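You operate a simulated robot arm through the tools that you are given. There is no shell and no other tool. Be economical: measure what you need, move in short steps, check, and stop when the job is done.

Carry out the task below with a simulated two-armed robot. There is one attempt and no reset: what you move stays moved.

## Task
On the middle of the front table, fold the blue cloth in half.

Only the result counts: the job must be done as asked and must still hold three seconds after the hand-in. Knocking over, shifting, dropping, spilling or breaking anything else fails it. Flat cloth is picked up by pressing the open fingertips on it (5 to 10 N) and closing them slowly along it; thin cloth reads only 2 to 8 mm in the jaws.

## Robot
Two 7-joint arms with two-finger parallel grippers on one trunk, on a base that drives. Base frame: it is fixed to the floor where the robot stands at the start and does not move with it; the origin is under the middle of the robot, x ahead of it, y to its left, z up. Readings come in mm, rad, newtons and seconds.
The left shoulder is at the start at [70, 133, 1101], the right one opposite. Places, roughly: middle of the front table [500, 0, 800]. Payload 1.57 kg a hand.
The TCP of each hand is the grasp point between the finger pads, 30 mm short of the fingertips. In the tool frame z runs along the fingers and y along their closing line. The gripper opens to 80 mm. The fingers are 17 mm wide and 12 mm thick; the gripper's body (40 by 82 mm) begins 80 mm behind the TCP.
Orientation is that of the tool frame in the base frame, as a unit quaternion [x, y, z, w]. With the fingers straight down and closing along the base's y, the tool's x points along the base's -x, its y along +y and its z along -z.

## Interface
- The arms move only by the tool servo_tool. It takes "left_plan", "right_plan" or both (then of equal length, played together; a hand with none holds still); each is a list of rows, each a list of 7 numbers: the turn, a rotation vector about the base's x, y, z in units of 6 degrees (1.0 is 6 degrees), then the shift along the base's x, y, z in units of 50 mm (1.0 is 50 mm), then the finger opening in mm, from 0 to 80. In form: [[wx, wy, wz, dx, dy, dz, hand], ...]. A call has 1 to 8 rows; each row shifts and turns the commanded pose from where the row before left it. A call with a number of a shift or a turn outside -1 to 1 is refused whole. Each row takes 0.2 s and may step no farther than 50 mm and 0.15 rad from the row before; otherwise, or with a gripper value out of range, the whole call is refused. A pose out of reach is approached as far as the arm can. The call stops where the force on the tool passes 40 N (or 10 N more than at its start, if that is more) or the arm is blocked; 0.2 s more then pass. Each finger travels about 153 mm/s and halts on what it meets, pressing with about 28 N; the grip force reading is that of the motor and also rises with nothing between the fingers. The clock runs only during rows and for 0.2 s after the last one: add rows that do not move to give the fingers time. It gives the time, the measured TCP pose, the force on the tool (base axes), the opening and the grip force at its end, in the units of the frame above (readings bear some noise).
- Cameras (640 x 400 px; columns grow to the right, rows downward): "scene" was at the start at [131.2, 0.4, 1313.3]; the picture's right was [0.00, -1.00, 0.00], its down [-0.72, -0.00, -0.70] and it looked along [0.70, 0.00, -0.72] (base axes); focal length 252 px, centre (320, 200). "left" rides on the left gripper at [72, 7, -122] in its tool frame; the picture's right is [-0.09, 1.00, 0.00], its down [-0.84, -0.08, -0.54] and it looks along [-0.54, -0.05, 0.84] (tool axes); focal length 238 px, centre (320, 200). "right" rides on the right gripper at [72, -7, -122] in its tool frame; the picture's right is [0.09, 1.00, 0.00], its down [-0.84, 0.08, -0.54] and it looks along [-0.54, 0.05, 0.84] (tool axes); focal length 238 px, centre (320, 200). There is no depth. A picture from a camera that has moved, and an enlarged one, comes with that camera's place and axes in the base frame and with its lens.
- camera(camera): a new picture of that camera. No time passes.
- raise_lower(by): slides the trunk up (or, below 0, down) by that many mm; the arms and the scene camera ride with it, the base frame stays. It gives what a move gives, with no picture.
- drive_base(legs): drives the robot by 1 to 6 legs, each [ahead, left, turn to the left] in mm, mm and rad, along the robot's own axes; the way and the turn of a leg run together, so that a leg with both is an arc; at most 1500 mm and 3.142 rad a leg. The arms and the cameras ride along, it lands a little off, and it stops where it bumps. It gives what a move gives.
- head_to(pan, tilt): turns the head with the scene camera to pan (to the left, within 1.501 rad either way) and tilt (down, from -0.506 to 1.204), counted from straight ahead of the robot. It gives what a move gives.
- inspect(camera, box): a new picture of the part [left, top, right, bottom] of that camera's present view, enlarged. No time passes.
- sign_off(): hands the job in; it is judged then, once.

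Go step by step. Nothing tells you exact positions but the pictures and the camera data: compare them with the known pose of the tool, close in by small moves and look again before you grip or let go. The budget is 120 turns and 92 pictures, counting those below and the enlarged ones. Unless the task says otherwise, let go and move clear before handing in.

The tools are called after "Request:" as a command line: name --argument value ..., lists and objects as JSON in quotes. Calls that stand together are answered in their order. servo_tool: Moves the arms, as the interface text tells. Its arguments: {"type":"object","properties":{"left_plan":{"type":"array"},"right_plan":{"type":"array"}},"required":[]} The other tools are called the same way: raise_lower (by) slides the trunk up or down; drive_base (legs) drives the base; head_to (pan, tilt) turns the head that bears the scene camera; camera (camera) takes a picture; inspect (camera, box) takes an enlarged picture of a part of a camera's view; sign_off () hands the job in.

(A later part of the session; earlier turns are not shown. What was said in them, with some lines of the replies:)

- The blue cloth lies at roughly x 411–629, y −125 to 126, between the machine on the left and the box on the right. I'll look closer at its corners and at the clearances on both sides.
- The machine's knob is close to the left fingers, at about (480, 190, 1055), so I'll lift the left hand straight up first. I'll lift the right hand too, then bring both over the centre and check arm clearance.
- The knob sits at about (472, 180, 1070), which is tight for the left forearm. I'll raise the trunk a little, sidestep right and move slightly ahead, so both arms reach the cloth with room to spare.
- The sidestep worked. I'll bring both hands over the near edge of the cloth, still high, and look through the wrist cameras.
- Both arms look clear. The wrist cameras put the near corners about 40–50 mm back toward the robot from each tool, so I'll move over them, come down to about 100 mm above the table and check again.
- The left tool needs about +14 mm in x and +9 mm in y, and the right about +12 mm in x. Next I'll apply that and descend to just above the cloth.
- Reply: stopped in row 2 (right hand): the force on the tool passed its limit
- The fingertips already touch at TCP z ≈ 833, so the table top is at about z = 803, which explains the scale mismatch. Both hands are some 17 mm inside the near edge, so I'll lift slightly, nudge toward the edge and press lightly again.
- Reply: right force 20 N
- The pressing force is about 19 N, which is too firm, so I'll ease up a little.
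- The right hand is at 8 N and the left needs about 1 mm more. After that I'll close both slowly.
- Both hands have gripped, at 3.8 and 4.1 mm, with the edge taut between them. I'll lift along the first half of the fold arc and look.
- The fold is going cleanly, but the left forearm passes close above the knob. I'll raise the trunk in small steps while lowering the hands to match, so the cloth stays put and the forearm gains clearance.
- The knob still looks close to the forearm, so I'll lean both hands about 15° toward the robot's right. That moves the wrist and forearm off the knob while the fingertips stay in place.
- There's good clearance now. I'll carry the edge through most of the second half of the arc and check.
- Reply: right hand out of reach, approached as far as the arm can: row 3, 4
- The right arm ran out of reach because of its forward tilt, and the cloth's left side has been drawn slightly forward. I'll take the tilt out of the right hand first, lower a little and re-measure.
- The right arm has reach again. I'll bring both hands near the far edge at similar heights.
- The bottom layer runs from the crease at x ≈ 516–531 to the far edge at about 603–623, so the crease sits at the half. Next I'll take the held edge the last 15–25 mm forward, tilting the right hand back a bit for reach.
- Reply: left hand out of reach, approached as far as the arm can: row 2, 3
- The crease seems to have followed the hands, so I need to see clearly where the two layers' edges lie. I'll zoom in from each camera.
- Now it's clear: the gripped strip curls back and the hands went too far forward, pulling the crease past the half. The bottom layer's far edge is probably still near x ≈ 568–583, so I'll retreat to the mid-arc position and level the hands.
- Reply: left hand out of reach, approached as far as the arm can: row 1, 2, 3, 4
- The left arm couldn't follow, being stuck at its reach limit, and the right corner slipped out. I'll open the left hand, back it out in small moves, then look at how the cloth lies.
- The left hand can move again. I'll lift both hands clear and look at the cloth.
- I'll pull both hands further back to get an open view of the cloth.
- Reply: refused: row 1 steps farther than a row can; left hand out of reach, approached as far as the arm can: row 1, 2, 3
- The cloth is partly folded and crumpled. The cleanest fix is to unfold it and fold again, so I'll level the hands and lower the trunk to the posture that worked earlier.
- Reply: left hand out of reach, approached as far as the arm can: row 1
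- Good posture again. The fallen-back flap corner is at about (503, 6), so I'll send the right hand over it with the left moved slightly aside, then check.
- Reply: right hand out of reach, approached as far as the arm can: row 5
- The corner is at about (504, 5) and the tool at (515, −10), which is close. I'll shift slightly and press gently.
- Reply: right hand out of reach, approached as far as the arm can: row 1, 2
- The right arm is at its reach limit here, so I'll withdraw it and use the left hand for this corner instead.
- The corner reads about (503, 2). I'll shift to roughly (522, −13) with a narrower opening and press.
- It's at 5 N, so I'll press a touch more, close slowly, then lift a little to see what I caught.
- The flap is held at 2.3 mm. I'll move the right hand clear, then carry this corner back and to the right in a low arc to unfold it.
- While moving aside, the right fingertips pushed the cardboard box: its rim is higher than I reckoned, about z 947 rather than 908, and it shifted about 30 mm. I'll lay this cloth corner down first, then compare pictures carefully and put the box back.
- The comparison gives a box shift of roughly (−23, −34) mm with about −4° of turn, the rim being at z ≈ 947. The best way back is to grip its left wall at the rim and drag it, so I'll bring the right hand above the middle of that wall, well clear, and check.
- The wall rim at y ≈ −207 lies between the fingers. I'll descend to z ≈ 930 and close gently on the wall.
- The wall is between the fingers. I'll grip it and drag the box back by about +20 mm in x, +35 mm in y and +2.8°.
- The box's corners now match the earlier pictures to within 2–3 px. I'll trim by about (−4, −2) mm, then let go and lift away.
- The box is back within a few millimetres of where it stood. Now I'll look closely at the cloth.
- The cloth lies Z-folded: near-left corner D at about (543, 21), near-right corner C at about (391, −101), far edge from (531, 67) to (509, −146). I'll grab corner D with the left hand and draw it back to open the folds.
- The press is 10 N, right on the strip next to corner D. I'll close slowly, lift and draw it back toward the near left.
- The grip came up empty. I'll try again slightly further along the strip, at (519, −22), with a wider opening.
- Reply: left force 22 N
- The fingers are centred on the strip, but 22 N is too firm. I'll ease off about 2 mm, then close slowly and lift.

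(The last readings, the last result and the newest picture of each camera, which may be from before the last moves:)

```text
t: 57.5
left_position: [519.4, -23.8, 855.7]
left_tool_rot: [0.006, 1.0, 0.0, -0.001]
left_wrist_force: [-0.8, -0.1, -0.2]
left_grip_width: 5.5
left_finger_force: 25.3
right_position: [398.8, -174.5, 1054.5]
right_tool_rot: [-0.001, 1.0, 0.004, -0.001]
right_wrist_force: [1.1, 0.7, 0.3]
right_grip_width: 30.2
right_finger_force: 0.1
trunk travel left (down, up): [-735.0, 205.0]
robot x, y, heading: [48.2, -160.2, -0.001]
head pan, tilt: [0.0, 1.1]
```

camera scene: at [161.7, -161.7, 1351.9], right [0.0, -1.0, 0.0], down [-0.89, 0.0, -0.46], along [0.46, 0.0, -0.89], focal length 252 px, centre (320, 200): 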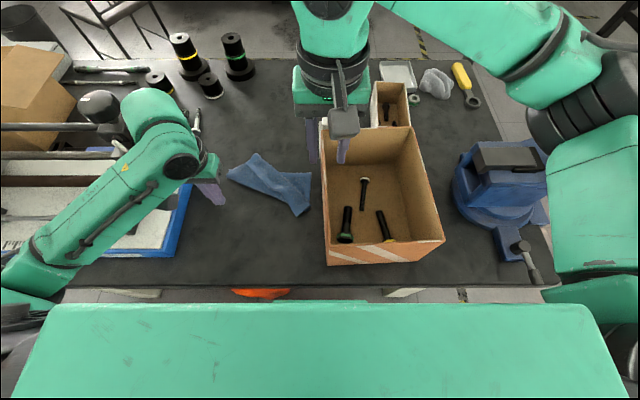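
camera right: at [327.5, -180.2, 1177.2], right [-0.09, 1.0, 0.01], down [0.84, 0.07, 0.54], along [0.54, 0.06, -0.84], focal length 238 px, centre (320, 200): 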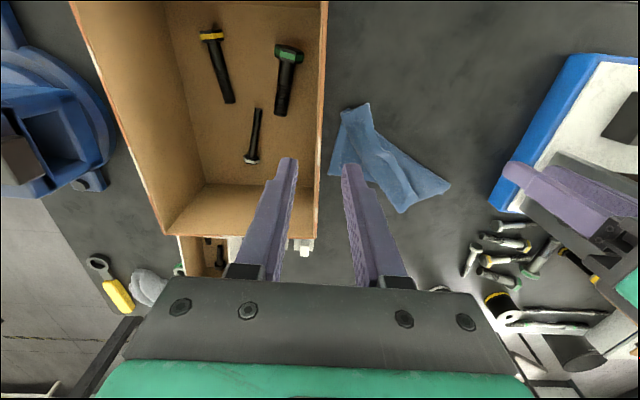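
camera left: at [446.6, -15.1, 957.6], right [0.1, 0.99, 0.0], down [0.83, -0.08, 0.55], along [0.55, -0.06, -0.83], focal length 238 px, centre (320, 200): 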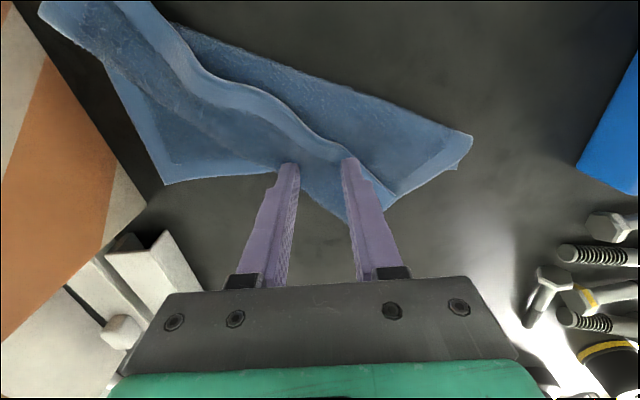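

It caught at 5.5 mm. I'll lift and carry it back toward the near left, and then look.

Request:
servo_tool --left_plan '[[0, 0, 0, -0.3, 0.1, 0.6, 0], [0, 0, 0, -0.5, 0.3, 0.5, 0], [0, 0, 0, -0.5, 0.3, 0.2, 0], [0, 0, 0, -0.6, 0.4, 0, 0], [0, 0, 0, -0.6, 0.4, -0.3, 0], [0, 0, 0, -0.4, 0.3, -0.5, 0], [0, 0, 0, 0, 0, -0.4, 0]]'

Request:
camera --camera "scene"

Request:
camera --camera "left"

```text
t: 59.1
left_position: [376.1, 65.4, 862.4]
left_tool_rot: [0.006, 1.0, -0.002, 0.001]
left_wrist_force: [0.0, 0.6, 0.8]
left_grip_width: 5.6
left_finger_force: 25.4
right_position: [399.8, -174.7, 1054.7]
right_tool_rot: [-0.001, 1.0, 0.004, -0.001]
right_wrist_force: [-0.3, -0.5, -0.5]
right_grip_width: 30.0
right_finger_force: 0.0
trunk travel left (down, up): [-735.0, 205.0]
robot x, y, heading: [48.4, -164.9, 0.004]
head pan, tilt: [0.0, 1.1]
```

```text
28 pictures are left
camera scene: at [163.8, -162.7, 1351.7], right [0.0, -1.0, 0.0], down [-0.89, 0.0, -0.45], along [0.45, 0.0, -0.89], focal length 252 px, centre (320, 200)
```

scene: 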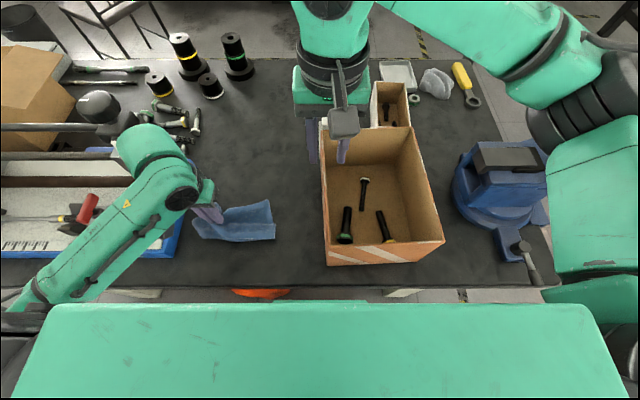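

```text
27 pictures are left
camera left: at [303.6, 73.9, 982.8], right [0.1, 0.99, 0.0], down [0.83, -0.09, 0.54], along [0.54, -0.06, -0.84], focal length 238 px, centre (320, 200)
```

left: 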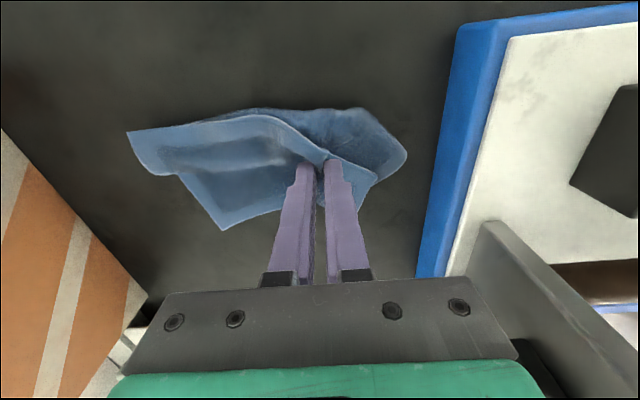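

The whole bundle came along, since several layers were pinched. I'll set it down, release and look at its shape from above.

Request:
servo_tool --left_plan '[[0, 0, 0, 0, 0, -0.4, 0], [0, 0, 0, 0, 0, 0, 12], [0, 0, 0, 0, 0, 0, 40], [0, 0, 0, 0, 0, 0.9, 40], [0, 0, 0, 0, 0, 0.9, 40], [0, 0, 0, -0.2, 0.3, 0.6, 40]]'

Request:
inspect --camera "scene" --box '[180, 170, 310, 270]'

Request:
inspect --camera "left" --box '[100, 60, 480, 300]'

```text
t: 60.5
left_position: [375.7, 70.0, 886.4]
left_tool_rot: [0.004, 1.0, 0.0, 0.0]
left_wrist_force: [-0.2, -0.3, -1.1]
left_grip_width: 39.9
left_finger_force: 0.1
left hand out of reach, approached as far as the arm can: row 4, 5, 6
right_position: [400.0, -173.5, 1055.6]
right_tool_rot: [-0.001, 1.0, 0.004, -0.001]
right_wrist_force: [-0.2, -0.5, 0.1]
right_grip_width: 29.9
right_finger_force: 0.0
trunk travel left (down, up): [-735.0, 205.0]
robot x, y, heading: [49.4, -163.7, -0.006]
head pan, tilt: [0.0, 1.1]
```

```text
4.00 times, centred on (245, 220) of scene
camera zoom: at [163.4, -162.3, 1351.7], right [0.0, -1.0, 0.0], down [-0.89, 0.0, -0.45], along [0.45, 0.0, -0.89], focal length 1009 px, centre (620, 120)
```

zoom: 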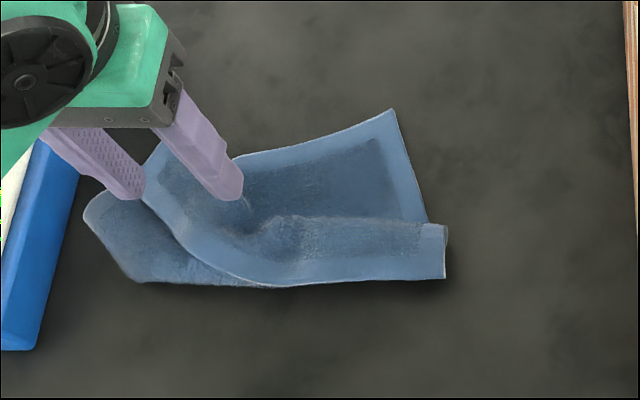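

```text
1.67 times, centred on (290, 180) of left
camera zoom: at [303.5, 77.8, 1007.2], right [0.1, 0.99, 0.0], down [0.84, -0.08, 0.54], along [0.54, -0.06, -0.84], focal length 397 px, centre (370, 233)
```

zoom: 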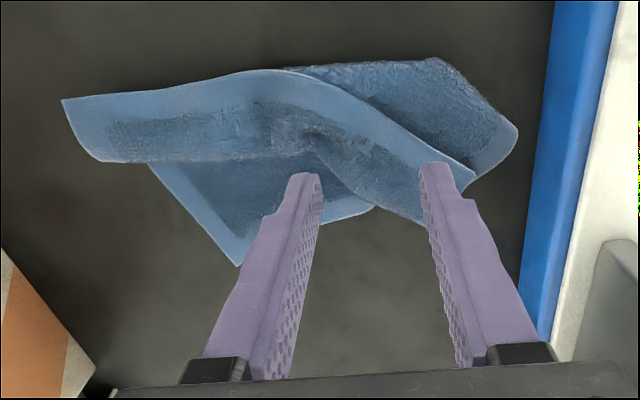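

The near edge's hem is on top and nearly straight, from C at about (340, −63) to D at about (402, 122). I'll take D with the left hand and C with the right, lift the edge high so the cloth hangs open, then lay it down folded. First both hands go just above those corners.

Request:
servo_tool --left_plan '[[0, 0, 0, 0.25, 0.2, 0, 24], [0, 0, 0, 0.3, 0.3, 0, 24], [0, 0, 0, 0, 0, 0, 24], [0, 0, 0, 0, 0, 0, 24], [0, 0, 0, 0, 0, 0, 24], [0, 0, 0, 0, 0, 0, 24], [0, 0, 0, 0, 0, 0, 24]]' --right_plan '[[0, 0, 0, -0.28, 0.88, 0, 24], [0, 0, 0, -0.28, 0.88, 0, 24], [0, 0, 0, -0.28, 0.88, 0, 24], [0, 0, 0, 0, 0, -1, 24], [0, 0, 0, 0, 0, -1, 24], [0, 0, 0, 0, 0, -1, 24], [0, 0, 0, 0, 0, -0.5, 24]]'

Request:
camera --camera "left"

Request:
camera --camera "right"

```text
t: 62.1
left_position: [403.9, 94.7, 885.6]
left_tool_rot: [0.005, 1.0, -0.001, 0.001]
left_wrist_force: [-0.1, -0.3, -0.5]
left_grip_width: 24.1
left_finger_force: 0.1
right_position: [357.9, -42.7, 880.1]
right_tool_rot: [-0.002, 1.0, 0.004, 0.0]
right_wrist_force: [-0.4, 0.5, -0.9]
right_grip_width: 24.1
right_finger_force: 0.1
trunk travel left (down, up): [-735.0, 205.0]
robot x, y, heading: [48.5, -160.5, -0.002]
head pan, tilt: [0.0, 1.1]
```

```text
24 pictures are left
camera left: at [331.8, 102.7, 1007.5], right [0.1, 0.99, 0.0], down [0.83, -0.09, 0.54], along [0.54, -0.06, -0.84], focal length 238 px, centre (320, 200)
```

left: 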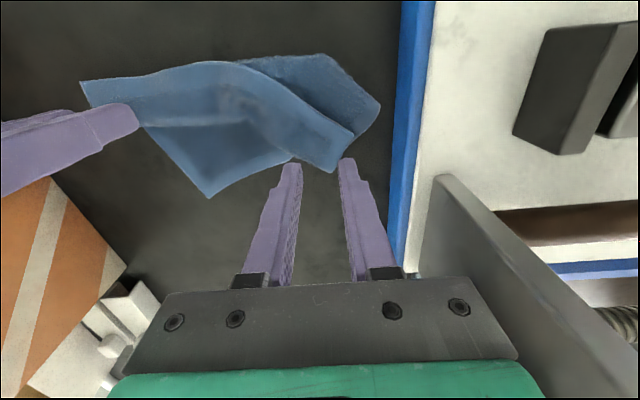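

```text
23 pictures are left
camera right: at [285.6, -49.3, 1001.5], right [-0.09, 1.0, 0.01], down [0.84, 0.07, 0.54], along [0.54, 0.06, -0.84], focal length 238 px, centre (320, 200)
```

right: 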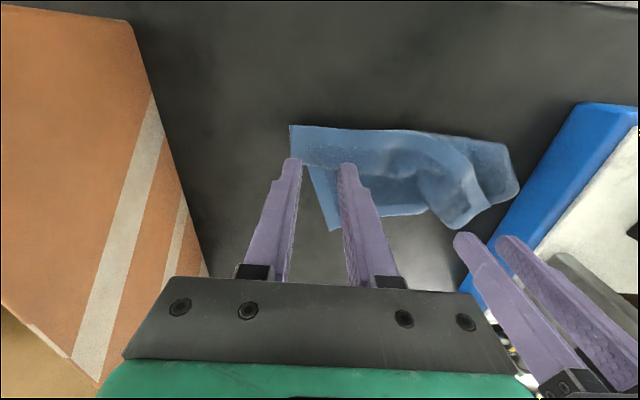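

Both tools are nearly over their corners. I'll nudge them and descend to just above contact, then feel for the press.

Request:
servo_tool --left_plan '[[0, 0, 0, -0.06, 0.08, -0.5, 24], [0, 0, 0, 0, 0, -0.4, 24], [0, 0, 0, 0, 0, -0.06, 24], [0, 0, 0, 0, 0, 0, 24]]' --right_plan '[[0, 0, 0, -0.1, 0.06, -0.4, 24], [0, 0, 0, 0, 0, -0.4, 24], [0, 0, 0, 0, 0, -0.06, 24], [0, 0, 0, 0, 0, 0, 24]]'

```text
t: 63.1
left_position: [400.8, 97.5, 839.5]
left_tool_rot: [0.005, 1.0, 0.0, 0.002]
left_wrist_force: [0.4, -0.1, 6.9]
left_grip_width: 23.9
left_finger_force: 0.0
right_position: [350.7, -38.1, 838.3]
right_tool_rot: [-0.001, 1.0, 0.006, 0.001]
right_wrist_force: [2.1, 1.4, 11.4]
right_grip_width: 23.4
right_finger_force: 0.0
trunk travel left (down, up): [-735.0, 205.0]
robot x, y, heading: [47.7, -161.4, 0.003]
head pan, tilt: [0.0, 1.1]
```

The forces are good at 7 and 11 N. Now I'll close both slowly.

Request:
servo_tool --left_plan '[[0, 0, 0, 0, 0, 0, 20], [0, 0, 0, 0, 0, 0, 16], [0, 0, 0, 0, 0, 0, 12], [0, 0, 0, 0, 0, 0, 8], [0, 0, 0, 0, 0, 0, 4], [0, 0, 0, 0, 0, 0, 0], [0, 0, 0, 0, 0, 0, 0], [0, 0, 0, 0, 0, 0.4, 0]]' --right_plan '[[0, 0, 0, 0, 0, 0.01, 20], [0, 0, 0, 0, 0, 0, 16], [0, 0, 0, 0, 0, 0, 12], [0, 0, 0, 0, 0, 0, 8], [0, 0, 0, 0, 0, 0, 4], [0, 0, 0, 0, 0, 0, 0], [0, 0, 0, 0, 0, 0, 0], [0, 0, 0, 0, 0, 0.4, 0]]'

```text
t: 64.9
left_position: [400.7, 97.3, 858.9]
left_tool_rot: [0.005, 1.0, -0.001, 0.0]
left_wrist_force: [-0.7, 0.4, -1.0]
left_grip_width: 3.0
left_finger_force: 24.3
right_position: [352.2, -39.0, 855.9]
right_tool_rot: [-0.001, 1.0, 0.003, -0.001]
right_wrist_force: [0.4, 0.6, 0.1]
right_grip_width: 3.7
right_finger_force: 24.8
trunk travel left (down, up): [-735.0, 205.0]
robot x, y, heading: [50.0, -161.1, -0.003]
head pan, tilt: [0.0, 1.1]
```

Both corners are held, at 3.0 and 3.7 mm. I'll lift high, bringing the edge parallel to y and centred on the table, so the rest hangs open.

Request:
servo_tool --left_plan '[[0, 0, 0, 0.28, -0.1, 0.73, 0], [0, 0, 0, 0.28, -0.1, 0.73, 0], [0, 0, 0, 0.28, -0.1, 0.73, 0], [0, 0, 0, 0.28, -0.1, 0.73, 0], [0, 0, 0, 0.28, -0.08, 0.73, 0], [0, 0, 0, 0, 0, 0, 0], [0, 0, 0, 0, 0, 0, 0]]' --right_plan '[[0, 0, 0, 0.47, -0.14, 0.73, 0], [0, 0, 0, 0.47, -0.14, 0.73, 0], [0, 0, 0, 0.47, -0.14, 0.73, 0], [0, 0, 0, 0.47, -0.14, 0.73, 0], [0, 0, 0, 0.47, -0.14, 0.73, 0], [0, 0, 0, 0, 0, 0, 0], [0, 0, 0, 0, 0, 0, 0]]'

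Request:
camera --camera "scene"

Request:
camera --camera "left"

```text
t: 66.5
left_position: [471.8, 76.1, 1041.2]
left_tool_rot: [0.005, 1.0, -0.002, 0.001]
left_wrist_force: [0.9, -0.4, 0.6]
left_grip_width: 3.1
left_finger_force: 23.9
right_position: [471.5, -73.1, 1041.6]
right_tool_rot: [-0.002, 1.0, 0.005, -0.001]
right_wrist_force: [-0.3, 1.4, 1.2]
right_grip_width: 3.7
right_finger_force: 25.1
trunk travel left (down, up): [-735.0, 205.0]
robot x, y, heading: [51.0, -161.0, 0.001]
head pan, tilt: [0.0, 1.1]
```

```text
22 pictures are left
camera scene: at [163.5, -162.6, 1351.7], right [0.0, -1.0, 0.0], down [-0.89, 0.0, -0.45], along [0.45, 0.0, -0.89], focal length 252 px, centre (320, 200)
```

scene: 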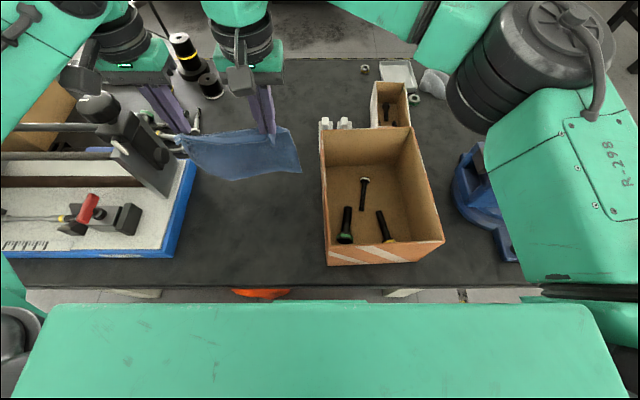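

```text
21 pictures are left
camera left: at [400.2, 84.6, 1163.5], right [0.1, 0.99, 0.0], down [0.84, -0.09, 0.54], along [0.54, -0.06, -0.84], focal length 238 px, centre (320, 200)
```

left: 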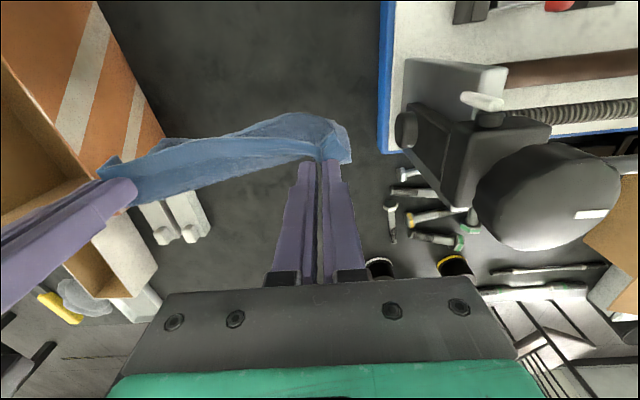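

The cloth hangs fully open. I'll tension the edge slightly, shift to the laying position (bottom edge to land near x ≈ 530, centre y ≈ −30), lower until it touches, then lay the first half by moving back and down together.

Request:
servo_tool --left_plan '[[0, 0, 0, 0.4, -0.12, 0, 0], [0, 0, 0, 0.4, -0.14, 0, 0], [0, 0, 0, 0.4, -0.14, -0.2, 0], [0, 0, 0, 0, -0.12, -0.3, 0], [0, 0, 0, 0, 0, -0.3, 0], [0, 0, 0, 0, 0, 0, 0]]' --right_plan '[[0, 0, 0, 0.4, -0.2, 0, 0], [0, 0, 0, 0.4, -0.2, 0, 0], [0, 0, 0, 0.4, -0.16, -0.2, 0], [0, 0, 0, 0, -0.12, -0.3, 0], [0, 0, 0, 0, 0, -0.3, 0], [0, 0, 0, 0, 0, 0, 0]]'

Request:
camera --camera "scene"

```text
t: 67.9
left_position: [533.5, 48.3, 1001.5]
left_tool_rot: [0.006, 1.0, -0.001, 0.002]
left_wrist_force: [-0.1, -4.1, 0.0]
left_grip_width: 2.6
left_finger_force: 24.1
right_position: [529.3, -108.9, 998.6]
right_tool_rot: [-0.001, 1.0, 0.005, -0.001]
right_wrist_force: [1.2, 4.3, -0.4]
right_grip_width: 3.8
right_finger_force: 24.7
trunk travel left (down, up): [-735.0, 205.0]
robot x, y, heading: [52.2, -162.0, 0.002]
head pan, tilt: [0.0, 1.1]
```

```text
20 pictures are left
camera scene: at [163.5, -162.5, 1351.7], right [0.0, -1.0, 0.0], down [-0.89, 0.0, -0.45], along [0.45, 0.0, -0.89], focal length 252 px, centre (320, 200)
```

scene: 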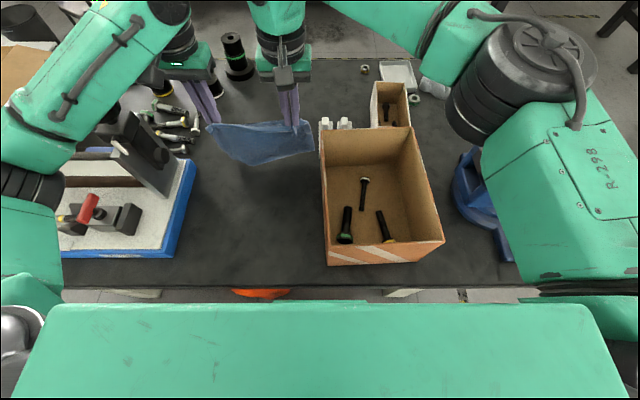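

Request:
inspect --camera "scene" --box '[180, 80, 340, 200]'

```text
3.33 times, centred on (260, 140) of scene
camera zoom: at [163.5, -162.5, 1351.7], right [0.0, -1.0, 0.0], down [-0.89, 0.0, -0.45], along [0.45, 0.0, -0.89], focal length 841 px, centre (520, 400)
```

zoom: 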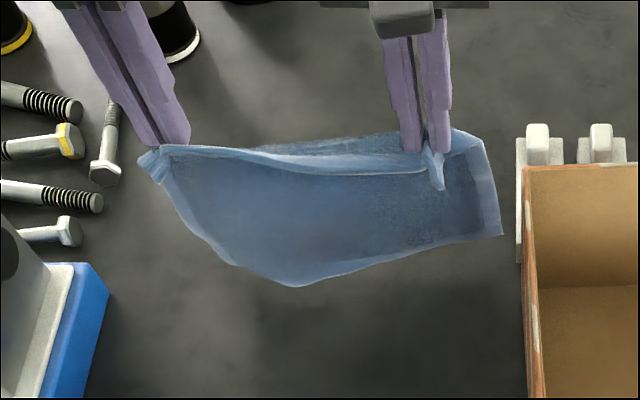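

Request:
inspect --camera "left" --box '[60, 60, 400, 280]'

Request:
inspect --camera "right" --box '[220, 60, 560, 280]'

```text
1.82 times, centred on (230, 170) of left
camera zoom: at [461.0, 56.6, 1122.8], right [0.1, 0.99, 0.0], down [0.83, -0.09, 0.54], along [0.54, -0.06, -0.84], focal length 433 px, centre (484, 254)
```

zoom: 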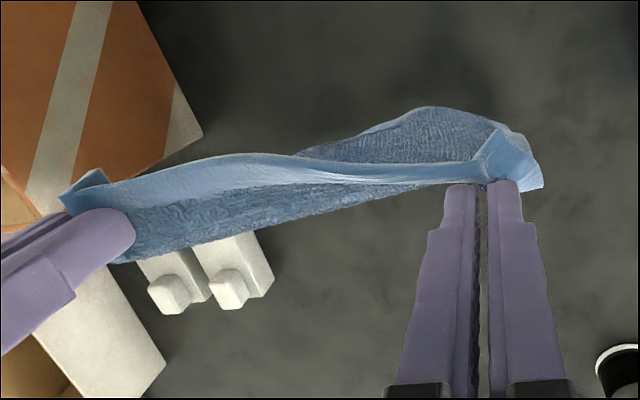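

```text
1.82 times, centred on (390, 170) of right
camera zoom: at [458.5, -114.0, 1121.1], right [-0.09, 1.0, 0.01], down [0.84, 0.07, 0.54], along [0.54, 0.06, -0.84], focal length 433 px, centre (193, 254)
```

zoom: 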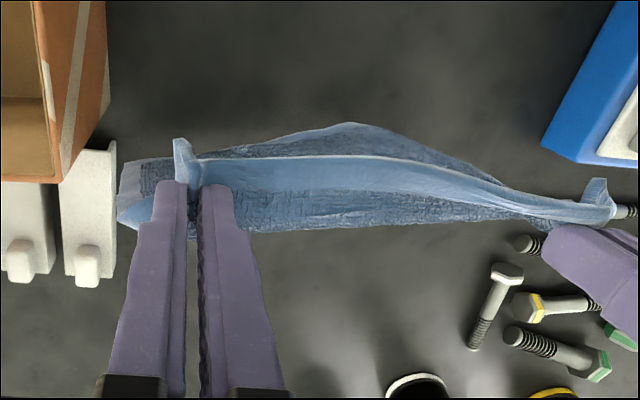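

The cloth may still be swinging, so I'll let it settle for a second and look again.

Request:
servo_tool --left_plan '[[0, 0, 0, 0, 0, 0.2, 0], [0, 0, 0, 0, 0, 0, 0], [0, 0, 0, 0, 0, 0, 0], [0, 0, 0, 0, 0, 0, 0], [0, 0, 0, 0, 0, 0, 0], [0, 0, 0, 0, 0, 0, 0], [0, 0, 0, 0, 0, 0, 0], [0, 0, 0, 0, 0, 0, 0]]' --right_plan '[[0, 0, 0, 0, 0, 0.2, 0], [0, 0, 0, 0, 0, 0, 0], [0, 0, 0, 0, 0, 0, 0], [0, 0, 0, 0, 0, 0, 0], [0, 0, 0, 0, 0, 0, 0], [0, 0, 0, 0, 0, 0, 0], [0, 0, 0, 0, 0, 0, 0], [0, 0, 0, 0, 0, 0, 0]]'

Request:
inspect --camera "scene" --box '[180, 80, 340, 200]'

```text
t: 69.7
left_position: [531.7, 48.8, 1010.7]
left_tool_rot: [0.005, 1.0, -0.001, 0.0]
left_wrist_force: [0.1, -4.6, -0.4]
left_grip_width: 2.7
left_finger_force: 24.1
right_position: [529.9, -108.3, 1008.5]
right_tool_rot: [-0.001, 1.0, 0.004, -0.001]
right_wrist_force: [-0.5, 4.6, -0.2]
right_grip_width: 4.0
right_finger_force: 24.8
trunk travel left (down, up): [-735.0, 205.0]
robot x, y, heading: [49.3, -161.0, -0.005]
head pan, tilt: [0.0, 1.1]
```

```text
3.33 times, centred on (260, 140) of scene
camera zoom: at [163.5, -162.5, 1351.7], right [0.0, -1.0, 0.0], down [-0.89, 0.0, -0.45], along [0.45, 0.0, -0.89], focal length 841 px, centre (520, 400)
```

zoom: 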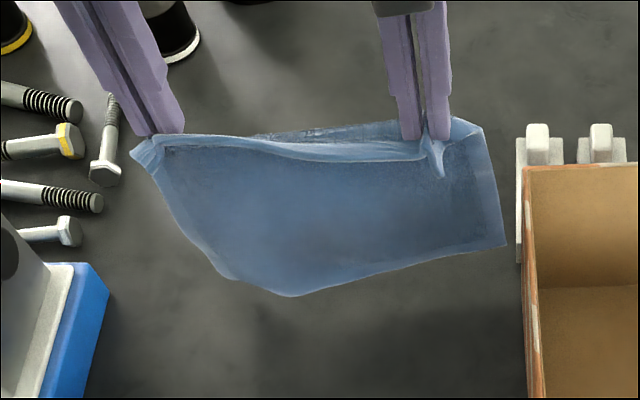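

The cloth hangs reasonably square. Now I'll lay the lower half: down to touch, then back and down at 45°.

Request:
servo_tool --left_plan '[[0, 0, 0, 0, 0, -0.3, 0], [0, 0, 0, -0.3, 0, -0.3, 0], [0, 0, 0, -0.3, 0, -0.3, 0], [0, 0, 0, -0.3, 0, -0.3, 0], [0, 0, 0, -0.3, 0, -0.3, 0], [0, 0, 0, -0.3, 0, -0.3, 0], [0, 0, 0, 0, 0, 0, 0], [0, 0, 0, 0, 0, 0, 0]]' --right_plan '[[0, 0, 0, 0, 0, -0.3, 0], [0, 0, 0, -0.3, 0, -0.3, 0], [0, 0, 0, -0.3, 0, -0.3, 0], [0, 0, 0, -0.3, 0, -0.3, 0], [0, 0, 0, -0.3, 0, -0.3, 0], [0, 0, 0, -0.3, 0, -0.3, 0], [0, 0, 0, 0, 0, 0, 0], [0, 0, 0, 0, 0, 0, 0]]'

Request:
camera --camera "left"

Request:
camera --camera "right"

```text
t: 71.5
left_position: [456.2, 46.8, 920.7]
left_tool_rot: [0.005, 1.0, -0.001, 0.001]
left_wrist_force: [0.9, -3.5, 0.3]
left_grip_width: 2.7
left_finger_force: 23.9
right_position: [453.6, -107.7, 920.0]
right_tool_rot: [-0.001, 1.0, 0.004, -0.001]
right_wrist_force: [-0.2, 3.8, 0.5]
right_grip_width: 3.6
right_finger_force: 24.8
trunk travel left (down, up): [-735.0, 205.0]
robot x, y, heading: [48.5, -159.8, -0.005]
head pan, tilt: [0.0, 1.1]
```

```text
15 pictures are left
camera left: at [385.1, 56.1, 1042.2], right [0.1, 0.99, 0.0], down [0.83, -0.08, 0.54], along [0.54, -0.06, -0.84], focal length 238 px, centre (320, 200)
```

left: 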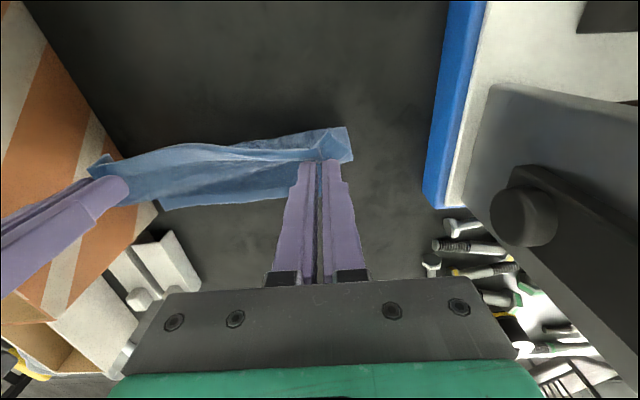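

```text
14 pictures are left
camera right: at [383.0, -114.0, 1040.9], right [-0.09, 1.0, 0.01], down [0.84, 0.07, 0.54], along [0.54, 0.06, -0.84], focal length 238 px, centre (320, 200)
```

right: 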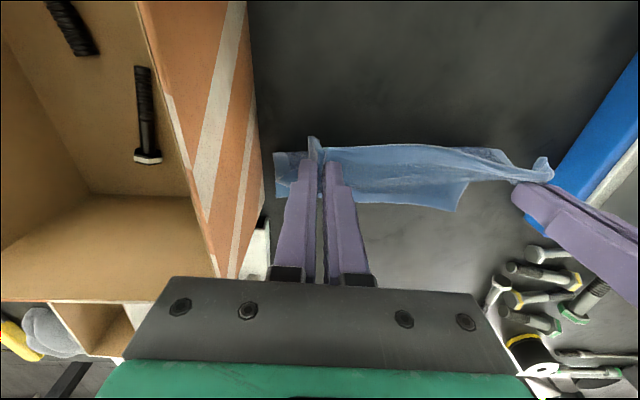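

The far edge now lies straight at x ≈ 536–540, from y −150 to 76. The hands are at 455, nearly over the halfway line at about 449. I'll finish that and then arc forward, keeping within the cloth's length, to lay the top half.

Request:
servo_tool --left_plan '[[0, 0, 0, -0.12, 0, -0.22, 0], [0, 0, 0, 0, 0, 0, 0], [0, 0, 0, 0.48, 0, -0.25, 0], [0, 0, 0, 0.42, 0, -0.26, 0], [0, 0, 0, 0.32, 0, -0.36, 0], [0, 0, 0, 0.16, 0, -0.32, 0], [0, 0, 0, 0, 0, 0, 0]]' --right_plan '[[0, 0, 0, -0.12, 0, -0.22, 0], [0, 0, 0, 0, 0, 0, 0], [0, 0, 0, 0.48, 0, -0.25, 0], [0, 0, 0, 0.42, 0, -0.26, 0], [0, 0, 0, 0.32, 0, -0.36, 0], [0, 0, 0, 0.16, 0, -0.32, 0], [0, 0, 0, 0, 0, 0, 0]]'

Request:
camera --camera "right"

Request:
inspect --camera "scene" --box '[180, 100, 340, 220]'

```text
t: 73.1
left_position: [519.8, 48.4, 851.5]
left_tool_rot: [0.005, 1.0, -0.002, 0.001]
left_wrist_force: [0.0, -3.0, -0.3]
left_grip_width: 2.7
left_finger_force: 24.4
right_position: [517.6, -106.1, 850.9]
right_tool_rot: [-0.002, 1.0, 0.004, 0.0]
right_wrist_force: [0.4, 4.0, -0.3]
right_grip_width: 3.8
right_finger_force: 24.6
trunk travel left (down, up): [-735.0, 205.0]
robot x, y, heading: [49.5, -162.3, -0.005]
head pan, tilt: [0.0, 1.1]
```

```text
13 pictures are left
camera right: at [446.2, -113.4, 971.8], right [-0.1, 1.0, 0.01], down [0.84, 0.08, 0.54], along [0.54, 0.06, -0.84], focal length 238 px, centre (320, 200)
```

right: 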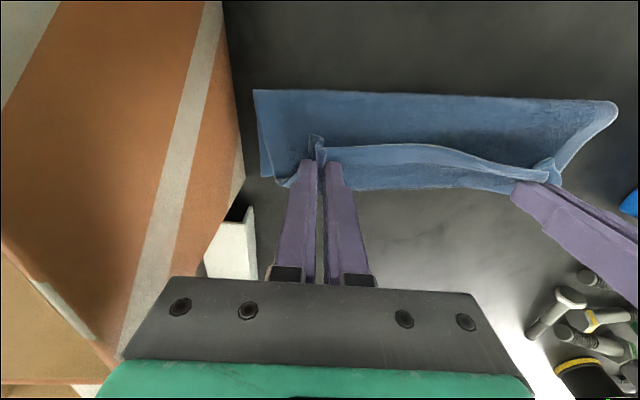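

```text
3.33 times, centred on (260, 160) of scene
camera zoom: at [162.7, -162.7, 1351.7], right [0.0, -1.0, 0.0], down [-0.89, 0.0, -0.45], along [0.45, 0.0, -0.89], focal length 841 px, centre (520, 333)
```

zoom: 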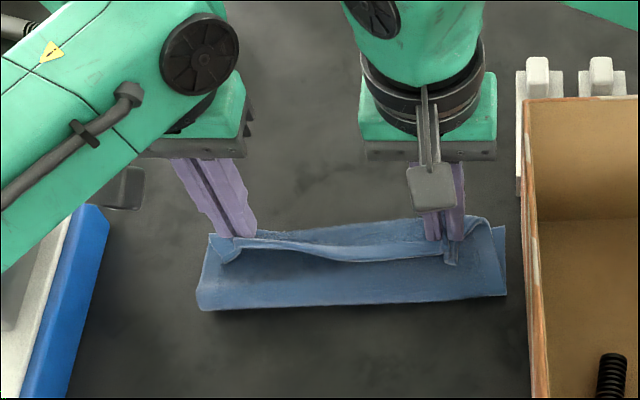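

The crease is at about 461–471 and the far edge at 537–540. I'll bring the hands the last few millimetres forward and down, then release gently and rise straight up.

Request:
servo_tool --left_plan '[[0, 0, 0, 0.16, 0, -0.12, 0], [0, 0, 0, 0.1, 0, -0.12, 0], [0, 0, 0, 0, 0, 0, 0], [0, 0, 0, 0, 0, 0, 8], [0, 0, 0, 0, 0, 0, 18], [0, 0, 0, 0, 0, 0.1, 26], [0, 0, 0, 0, 0, 0.6, 26], [0, 0, 0, 0, 0, 0.9, 26]]' --right_plan '[[0, 0, 0, 0.16, 0, -0.12, 0], [0, 0, 0, 0.1, 0, -0.12, 0], [0, 0, 0, 0, 0, 0, 0], [0, 0, 0, 0, 0, 0, 8], [0, 0, 0, 0, 0, 0, 18], [0, 0, 0, 0, 0, 0.1, 26], [0, 0, 0, 0, 0, 0.6, 26], [0, 0, 0, 0, 0, 0.9, 26]]'

Request:
inspect --camera "scene" --box '[180, 100, 340, 220]'

Request:
camera --camera "left"

```text
t: 74.9
left_position: [532.7, 48.1, 917.0]
left_tool_rot: [0.005, 1.0, -0.001, 0.001]
left_wrist_force: [0.4, 0.1, 0.6]
left_grip_width: 26.1
left_finger_force: 0.1
right_position: [532.1, -108.0, 918.2]
right_tool_rot: [-0.002, 1.0, 0.005, 0.0]
right_wrist_force: [-0.5, -0.1, 0.4]
right_grip_width: 26.0
right_finger_force: 0.0
trunk travel left (down, up): [-735.0, 205.0]
robot x, y, heading: [47.2, -163.0, 0.002]
head pan, tilt: [0.0, 1.1]
```

```text
3.33 times, centred on (260, 160) of scene
camera zoom: at [162.1, -163.1, 1351.7], right [0.0, -1.0, 0.0], down [-0.89, 0.0, -0.45], along [0.45, 0.0, -0.89], focal length 841 px, centre (520, 333)
```

zoom: 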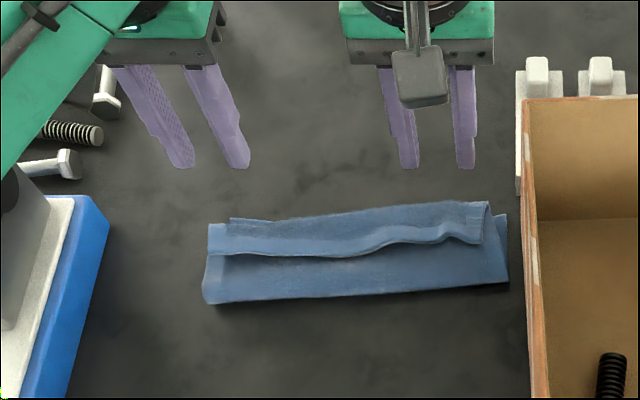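

```text
10 pictures are left
camera left: at [459.6, 55.9, 1039.6], right [0.1, 0.99, 0.0], down [0.83, -0.09, 0.54], along [0.54, -0.06, -0.84], focal length 238 px, centre (320, 200)
```

left: 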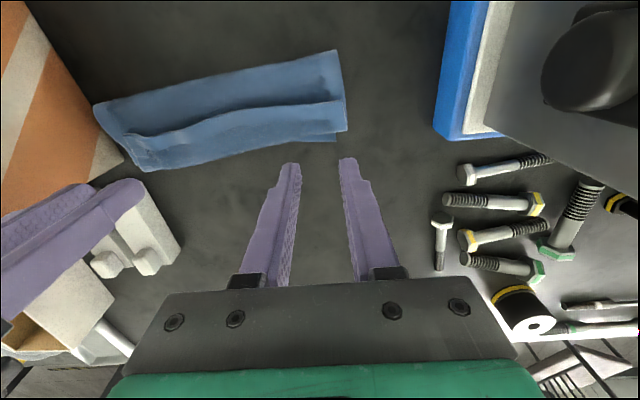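

The fold holds, but the gripped hem strip lies curled back about 30 mm short of the far edge. I'll re-grip close to the hem (left about (516, 51), right about (532, −105)) and draw it forward over the far edge on a larger arc.

Request:
servo_tool --left_plan '[[0, 0, 0, -0.33, 0.06, -0.4, 22], [0, 0, 0, 0, 0, -0.6, 22], [0, 0, 0, 0, 0, -0.5, 22], [0, 0, 0, 0, 0, -0.06, 22], [0, 0, 0, 0, 0, 0, 22]]' --right_plan '[[0, 0, 0, 0, 0.06, -0.4, 22], [0, 0, 0, 0, 0, -0.6, 22], [0, 0, 0, 0, 0, -0.5, 22], [0, 0, 0, 0, 0, -0.08, 22], [0, 0, 0, 0, 0, 0, 22]]'

Request:
camera --camera "left"

```text
t: 76.1
left_position: [516.4, 50.6, 841.6]
left_tool_rot: [0.005, 1.0, 0.0, 0.002]
left_wrist_force: [-0.4, 0.4, 1.9]
left_grip_width: 21.8
left_finger_force: 0.0
right_position: [530.0, -104.3, 840.1]
right_tool_rot: [-0.001, 1.0, 0.005, 0.0]
right_wrist_force: [1.0, -0.5, 8.2]
right_grip_width: 21.9
right_finger_force: 0.0
trunk travel left (down, up): [-735.0, 205.0]
robot x, y, heading: [48.3, -165.0, 0.001]
head pan, tilt: [0.0, 1.1]
```

```text
9 pictures are left
camera left: at [443.9, 59.0, 962.5], right [0.1, 0.99, 0.0], down [0.83, -0.08, 0.55], along [0.54, -0.06, -0.84], focal length 238 px, centre (320, 200)
```

left: 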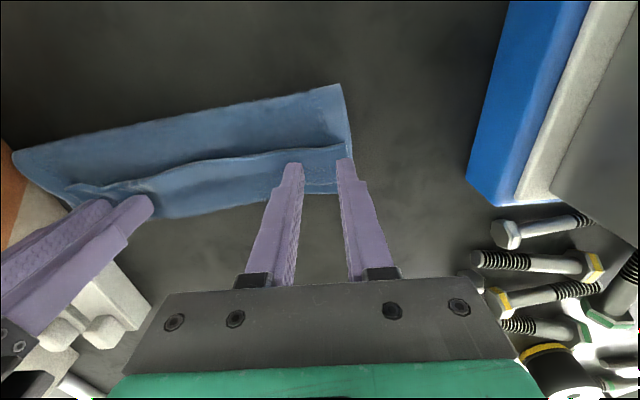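

The fingers are placed just inside the hem. I'll press the left a bit more, close both slowly and lift slightly.

Request:
servo_tool --left_plan '[[0, 0, 0, 0, 0, -0.04, 22], [0, 0, 0, 0, 0, 0, 18], [0, 0, 0, 0, 0, 0, 14], [0, 0, 0, 0, 0, 0, 10], [0, 0, 0, 0, 0, 0, 6], [0, 0, 0, 0, 0, 0, 2], [0, 0, 0, 0, 0, 0, 0], [0, 0, 0, 0, 0, 0.2, 0]]' --right_plan '[[0, 0, 0, 0, 0, 0, 22], [0, 0, 0, 0, 0, 0, 18], [0, 0, 0, 0, 0, 0, 14], [0, 0, 0, 0, 0, 0, 10], [0, 0, 0, 0, 0, 0, 6], [0, 0, 0, 0, 0, 0, 2], [0, 0, 0, 0, 0, 0, 0], [0, 0, 0, 0, 0, 0.2, 0]]'

```text
t: 77.9
left_position: [516.8, 51.8, 848.4]
left_tool_rot: [0.005, 1.0, -0.002, 0.001]
left_wrist_force: [1.7, -10.5, -0.3]
left_grip_width: 4.0
left_finger_force: 25.2
right_position: [530.7, -103.6, 846.8]
right_tool_rot: [-0.002, 1.0, 0.004, 0.0]
right_wrist_force: [-1.0, 10.7, 0.0]
right_grip_width: 4.0
right_finger_force: 24.8
trunk travel left (down, up): [-735.0, 205.0]
robot x, y, heading: [51.4, -162.0, -0.003]
head pan, tilt: [0.0, 1.1]
```

Both are gripped at 4.0 mm. I'll lift to unroll the curl, then swing forward so the hem comes down over the far edge.

Request:
servo_tool --left_plan '[[0, 0, 0, -0.17, -0.02, 0.5, 0], [0, 0, 0, -0.17, 0, 0.5, 0], [0, 0, 0, 0, 0, 0, 0], [0, 0, 0, 0.5, 0, -0.24, 0], [0, 0, 0, 0.3, 0, -0.4, 0], [0, 0, 0, 0.14, 0, -0.3, 0], [0, 0, 0, 0, 0, 0, 0]]' --right_plan '[[0, 0, 0, -0.17, 0.02, 0.5, 0], [0, 0, 0, -0.17, 0, 0.5, 0], [0, 0, 0, 0, 0, 0, 0], [0, 0, 0, 0.44, 0, -0.24, 0], [0, 0, 0, 0.24, 0, -0.4, 0], [0, 0, 0, 0.1, 0, -0.3, 0], [0, 0, 0, 0, 0, 0, 0]]'

Request:
camera --camera "left"

Request:
inspect --camera "scene" --box '[180, 100, 340, 220]'

```text
t: 79.5
left_position: [547.0, 50.8, 850.7]
left_tool_rot: [0.005, 1.0, -0.001, 0.001]
left_wrist_force: [1.4, -8.6, 0.1]
left_grip_width: 4.0
left_finger_force: 25.1
right_position: [553.0, -103.5, 850.2]
right_tool_rot: [-0.002, 1.0, 0.004, 0.0]
right_wrist_force: [0.3, 9.5, -1.0]
right_grip_width: 3.8
right_finger_force: 24.5
trunk travel left (down, up): [-735.0, 205.0]
robot x, y, heading: [46.6, -162.4, -0.004]
head pan, tilt: [0.0, 1.1]
```

```text
8 pictures are left
camera left: at [475.4, 59.1, 971.9], right [0.1, 0.99, 0.0], down [0.83, -0.09, 0.54], along [0.54, -0.06, -0.84], focal length 238 px, centre (320, 200)
```

left: 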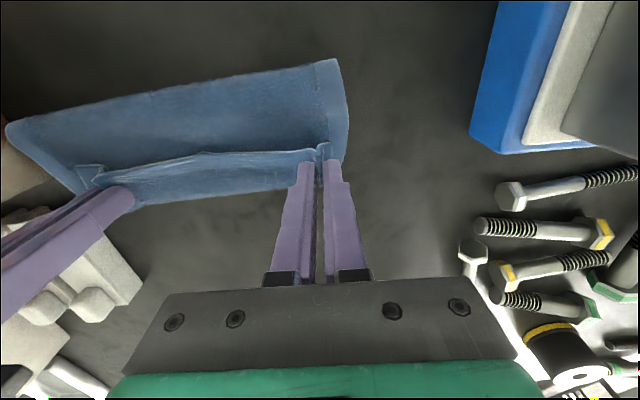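

```text
3.33 times, centred on (260, 160) of scene
camera zoom: at [163.4, -162.7, 1351.7], right [0.0, -1.0, 0.0], down [-0.89, 0.0, -0.45], along [0.45, 0.0, -0.89], focal length 841 px, centre (520, 333)
```

zoom: 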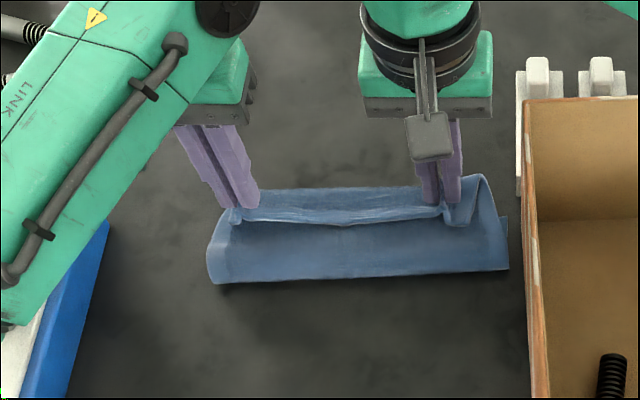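

The whole cloth slid forward a little with the hands, and the hem is now about 20 mm from the far edge. I'll lower, release, rise and check.

Request:
servo_tool --left_plan '[[0, 0, 0, 0.1, 0, -0.22, 0], [0, 0, 0, 0, 0, 0, 0], [0, 0, 0, 0, 0, 0, 8], [0, 0, 0, 0, 0, 0, 18], [0, 0, 0, 0, 0, 0.1, 26], [0, 0, 0, 0, 0, 0.6, 26], [0, 0, 0, 0, 0, 0.9, 0], [0, 0, 0, 0, 0, 0, 0]]' --right_plan '[[0, 0, 0, 0.1, 0, -0.22, 0], [0, 0, 0, 0, 0, 0, 0], [0, 0, 0, 0, 0, 0, 8], [0, 0, 0, 0, 0, 0, 18], [0, 0, 0, 0, 0, 0.1, 26], [0, 0, 0, 0, 0, 0.6, 26], [0, 0, 0, 0, 0, 0.9, 0], [0, 0, 0, 0, 0, 0, 0]]'

Request:
inspect --camera "scene" --box '[180, 100, 340, 220]'

```text
t: 81.3
left_position: [550.6, 49.8, 920.2]
left_tool_rot: [0.005, 1.0, -0.001, 0.001]
left_wrist_force: [0.4, 0.1, 0.4]
left_grip_width: 0.0
left_finger_force: 21.3
right_position: [557.9, -103.6, 919.1]
right_tool_rot: [-0.001, 1.0, 0.004, -0.001]
right_wrist_force: [0.1, 0.2, 0.3]
right_grip_width: 0.0
right_finger_force: 21.6
trunk travel left (down, up): [-735.0, 205.0]
robot x, y, heading: [49.9, -165.4, 0.003]
head pan, tilt: [0.0, 1.1]
```

```text
3.33 times, centred on (260, 160) of scene
camera zoom: at [164.2, -162.2, 1351.6], right [0.0, -1.0, 0.0], down [-0.89, 0.0, -0.45], along [0.45, 0.0, -0.89], focal length 841 px, centre (520, 333)
```

zoom: 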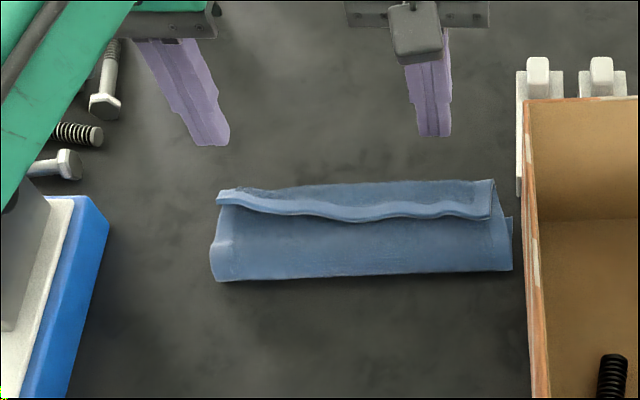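

The cloth is now folded double: its footprint is about 90 × 225 mm, half the original depth, and the hem lies within about 15–20 mm of the far edge at the corners. I'll rise clear and take a last look.

Request:
servo_tool --left_plan '[[0, 0, 0, 0, 0, 0.8, 0], [0, 0, 0, 0, 0, 0.8, 0], [0, 0, 0, 0, 0, 0, 0], [0, 0, 0, 0, 0, 0, 0], [0, 0, 0, 0, 0, 0, 0], [0, 0, 0, 0, 0, 0, 0]]' --right_plan '[[0, 0, 0, 0, 0, 0.8, 0], [0, 0, 0, 0, 0, 0.8, 0], [0, 0, 0, 0, 0, 0, 0], [0, 0, 0, 0, 0, 0, 0], [0, 0, 0, 0, 0, 0, 0], [0, 0, 0, 0, 0, 0, 0]]'

Request:
camera --camera "left"

Request:
camera --camera "scene"

```text
t: 82.7
left_position: [552.4, 50.2, 999.2]
left_tool_rot: [0.005, 1.0, -0.001, 0.001]
left_wrist_force: [0.2, -0.2, -0.6]
left_grip_width: 0.1
left_finger_force: 21.7
right_position: [555.3, -103.5, 1001.3]
right_tool_rot: [-0.001, 1.0, 0.004, -0.001]
right_wrist_force: [-0.8, -0.1, -0.4]
right_grip_width: 0.0
right_finger_force: 21.5
trunk travel left (down, up): [-735.0, 205.0]
robot x, y, heading: [47.2, -163.9, -0.003]
head pan, tilt: [0.0, 1.1]
```

```text
5 pictures are left
camera left: at [480.6, 58.4, 1121.3], right [0.1, 0.99, 0.0], down [0.83, -0.09, 0.54], along [0.54, -0.06, -0.84], focal length 238 px, centre (320, 200)
```

left: 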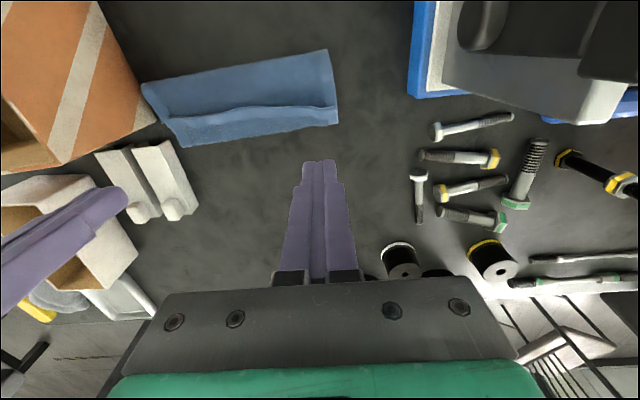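

```text
4 pictures are left
camera scene: at [163.7, -162.5, 1351.6], right [0.0, -1.0, 0.0], down [-0.89, 0.0, -0.45], along [0.45, 0.0, -0.89], focal length 252 px, centre (320, 200)
```

scene: 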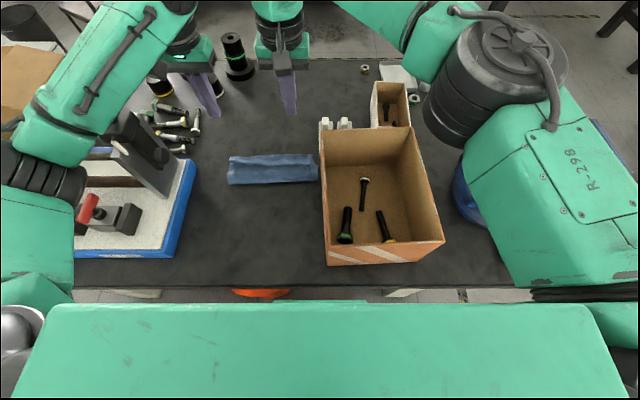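

The cloth lies folded flat and settled, with both hands clear. I'm handing in.

Request:
sign_off

```text
The job is handed in.
```

I handed the job in with the blue cloth folded over on the front table, but the fold is not exact and I shifted the cardboard box along the way.

- **Fold:** the cloth covers about 90 × 225 mm, roughly half its opened depth. The corners I could see meet to about 20 mm; the far-left one was hidden. The crease is off the exact half-way line, most of all on the right. A strip of hem up to about 40 mm wide is folded back on top there.
- **Position:** the cloth now sits around (530, −35), slightly forward and right of the table's middle.
- **Cardboard box:** my right hand pushed it about 40 mm while I moved clear of the cloth. I gripped its wall and dragged it back, and in the pictures it sits within a few millimetres of where it stood. If any shift counts as a failure, this could fail the job. The tools inside it may have moved slightly too.
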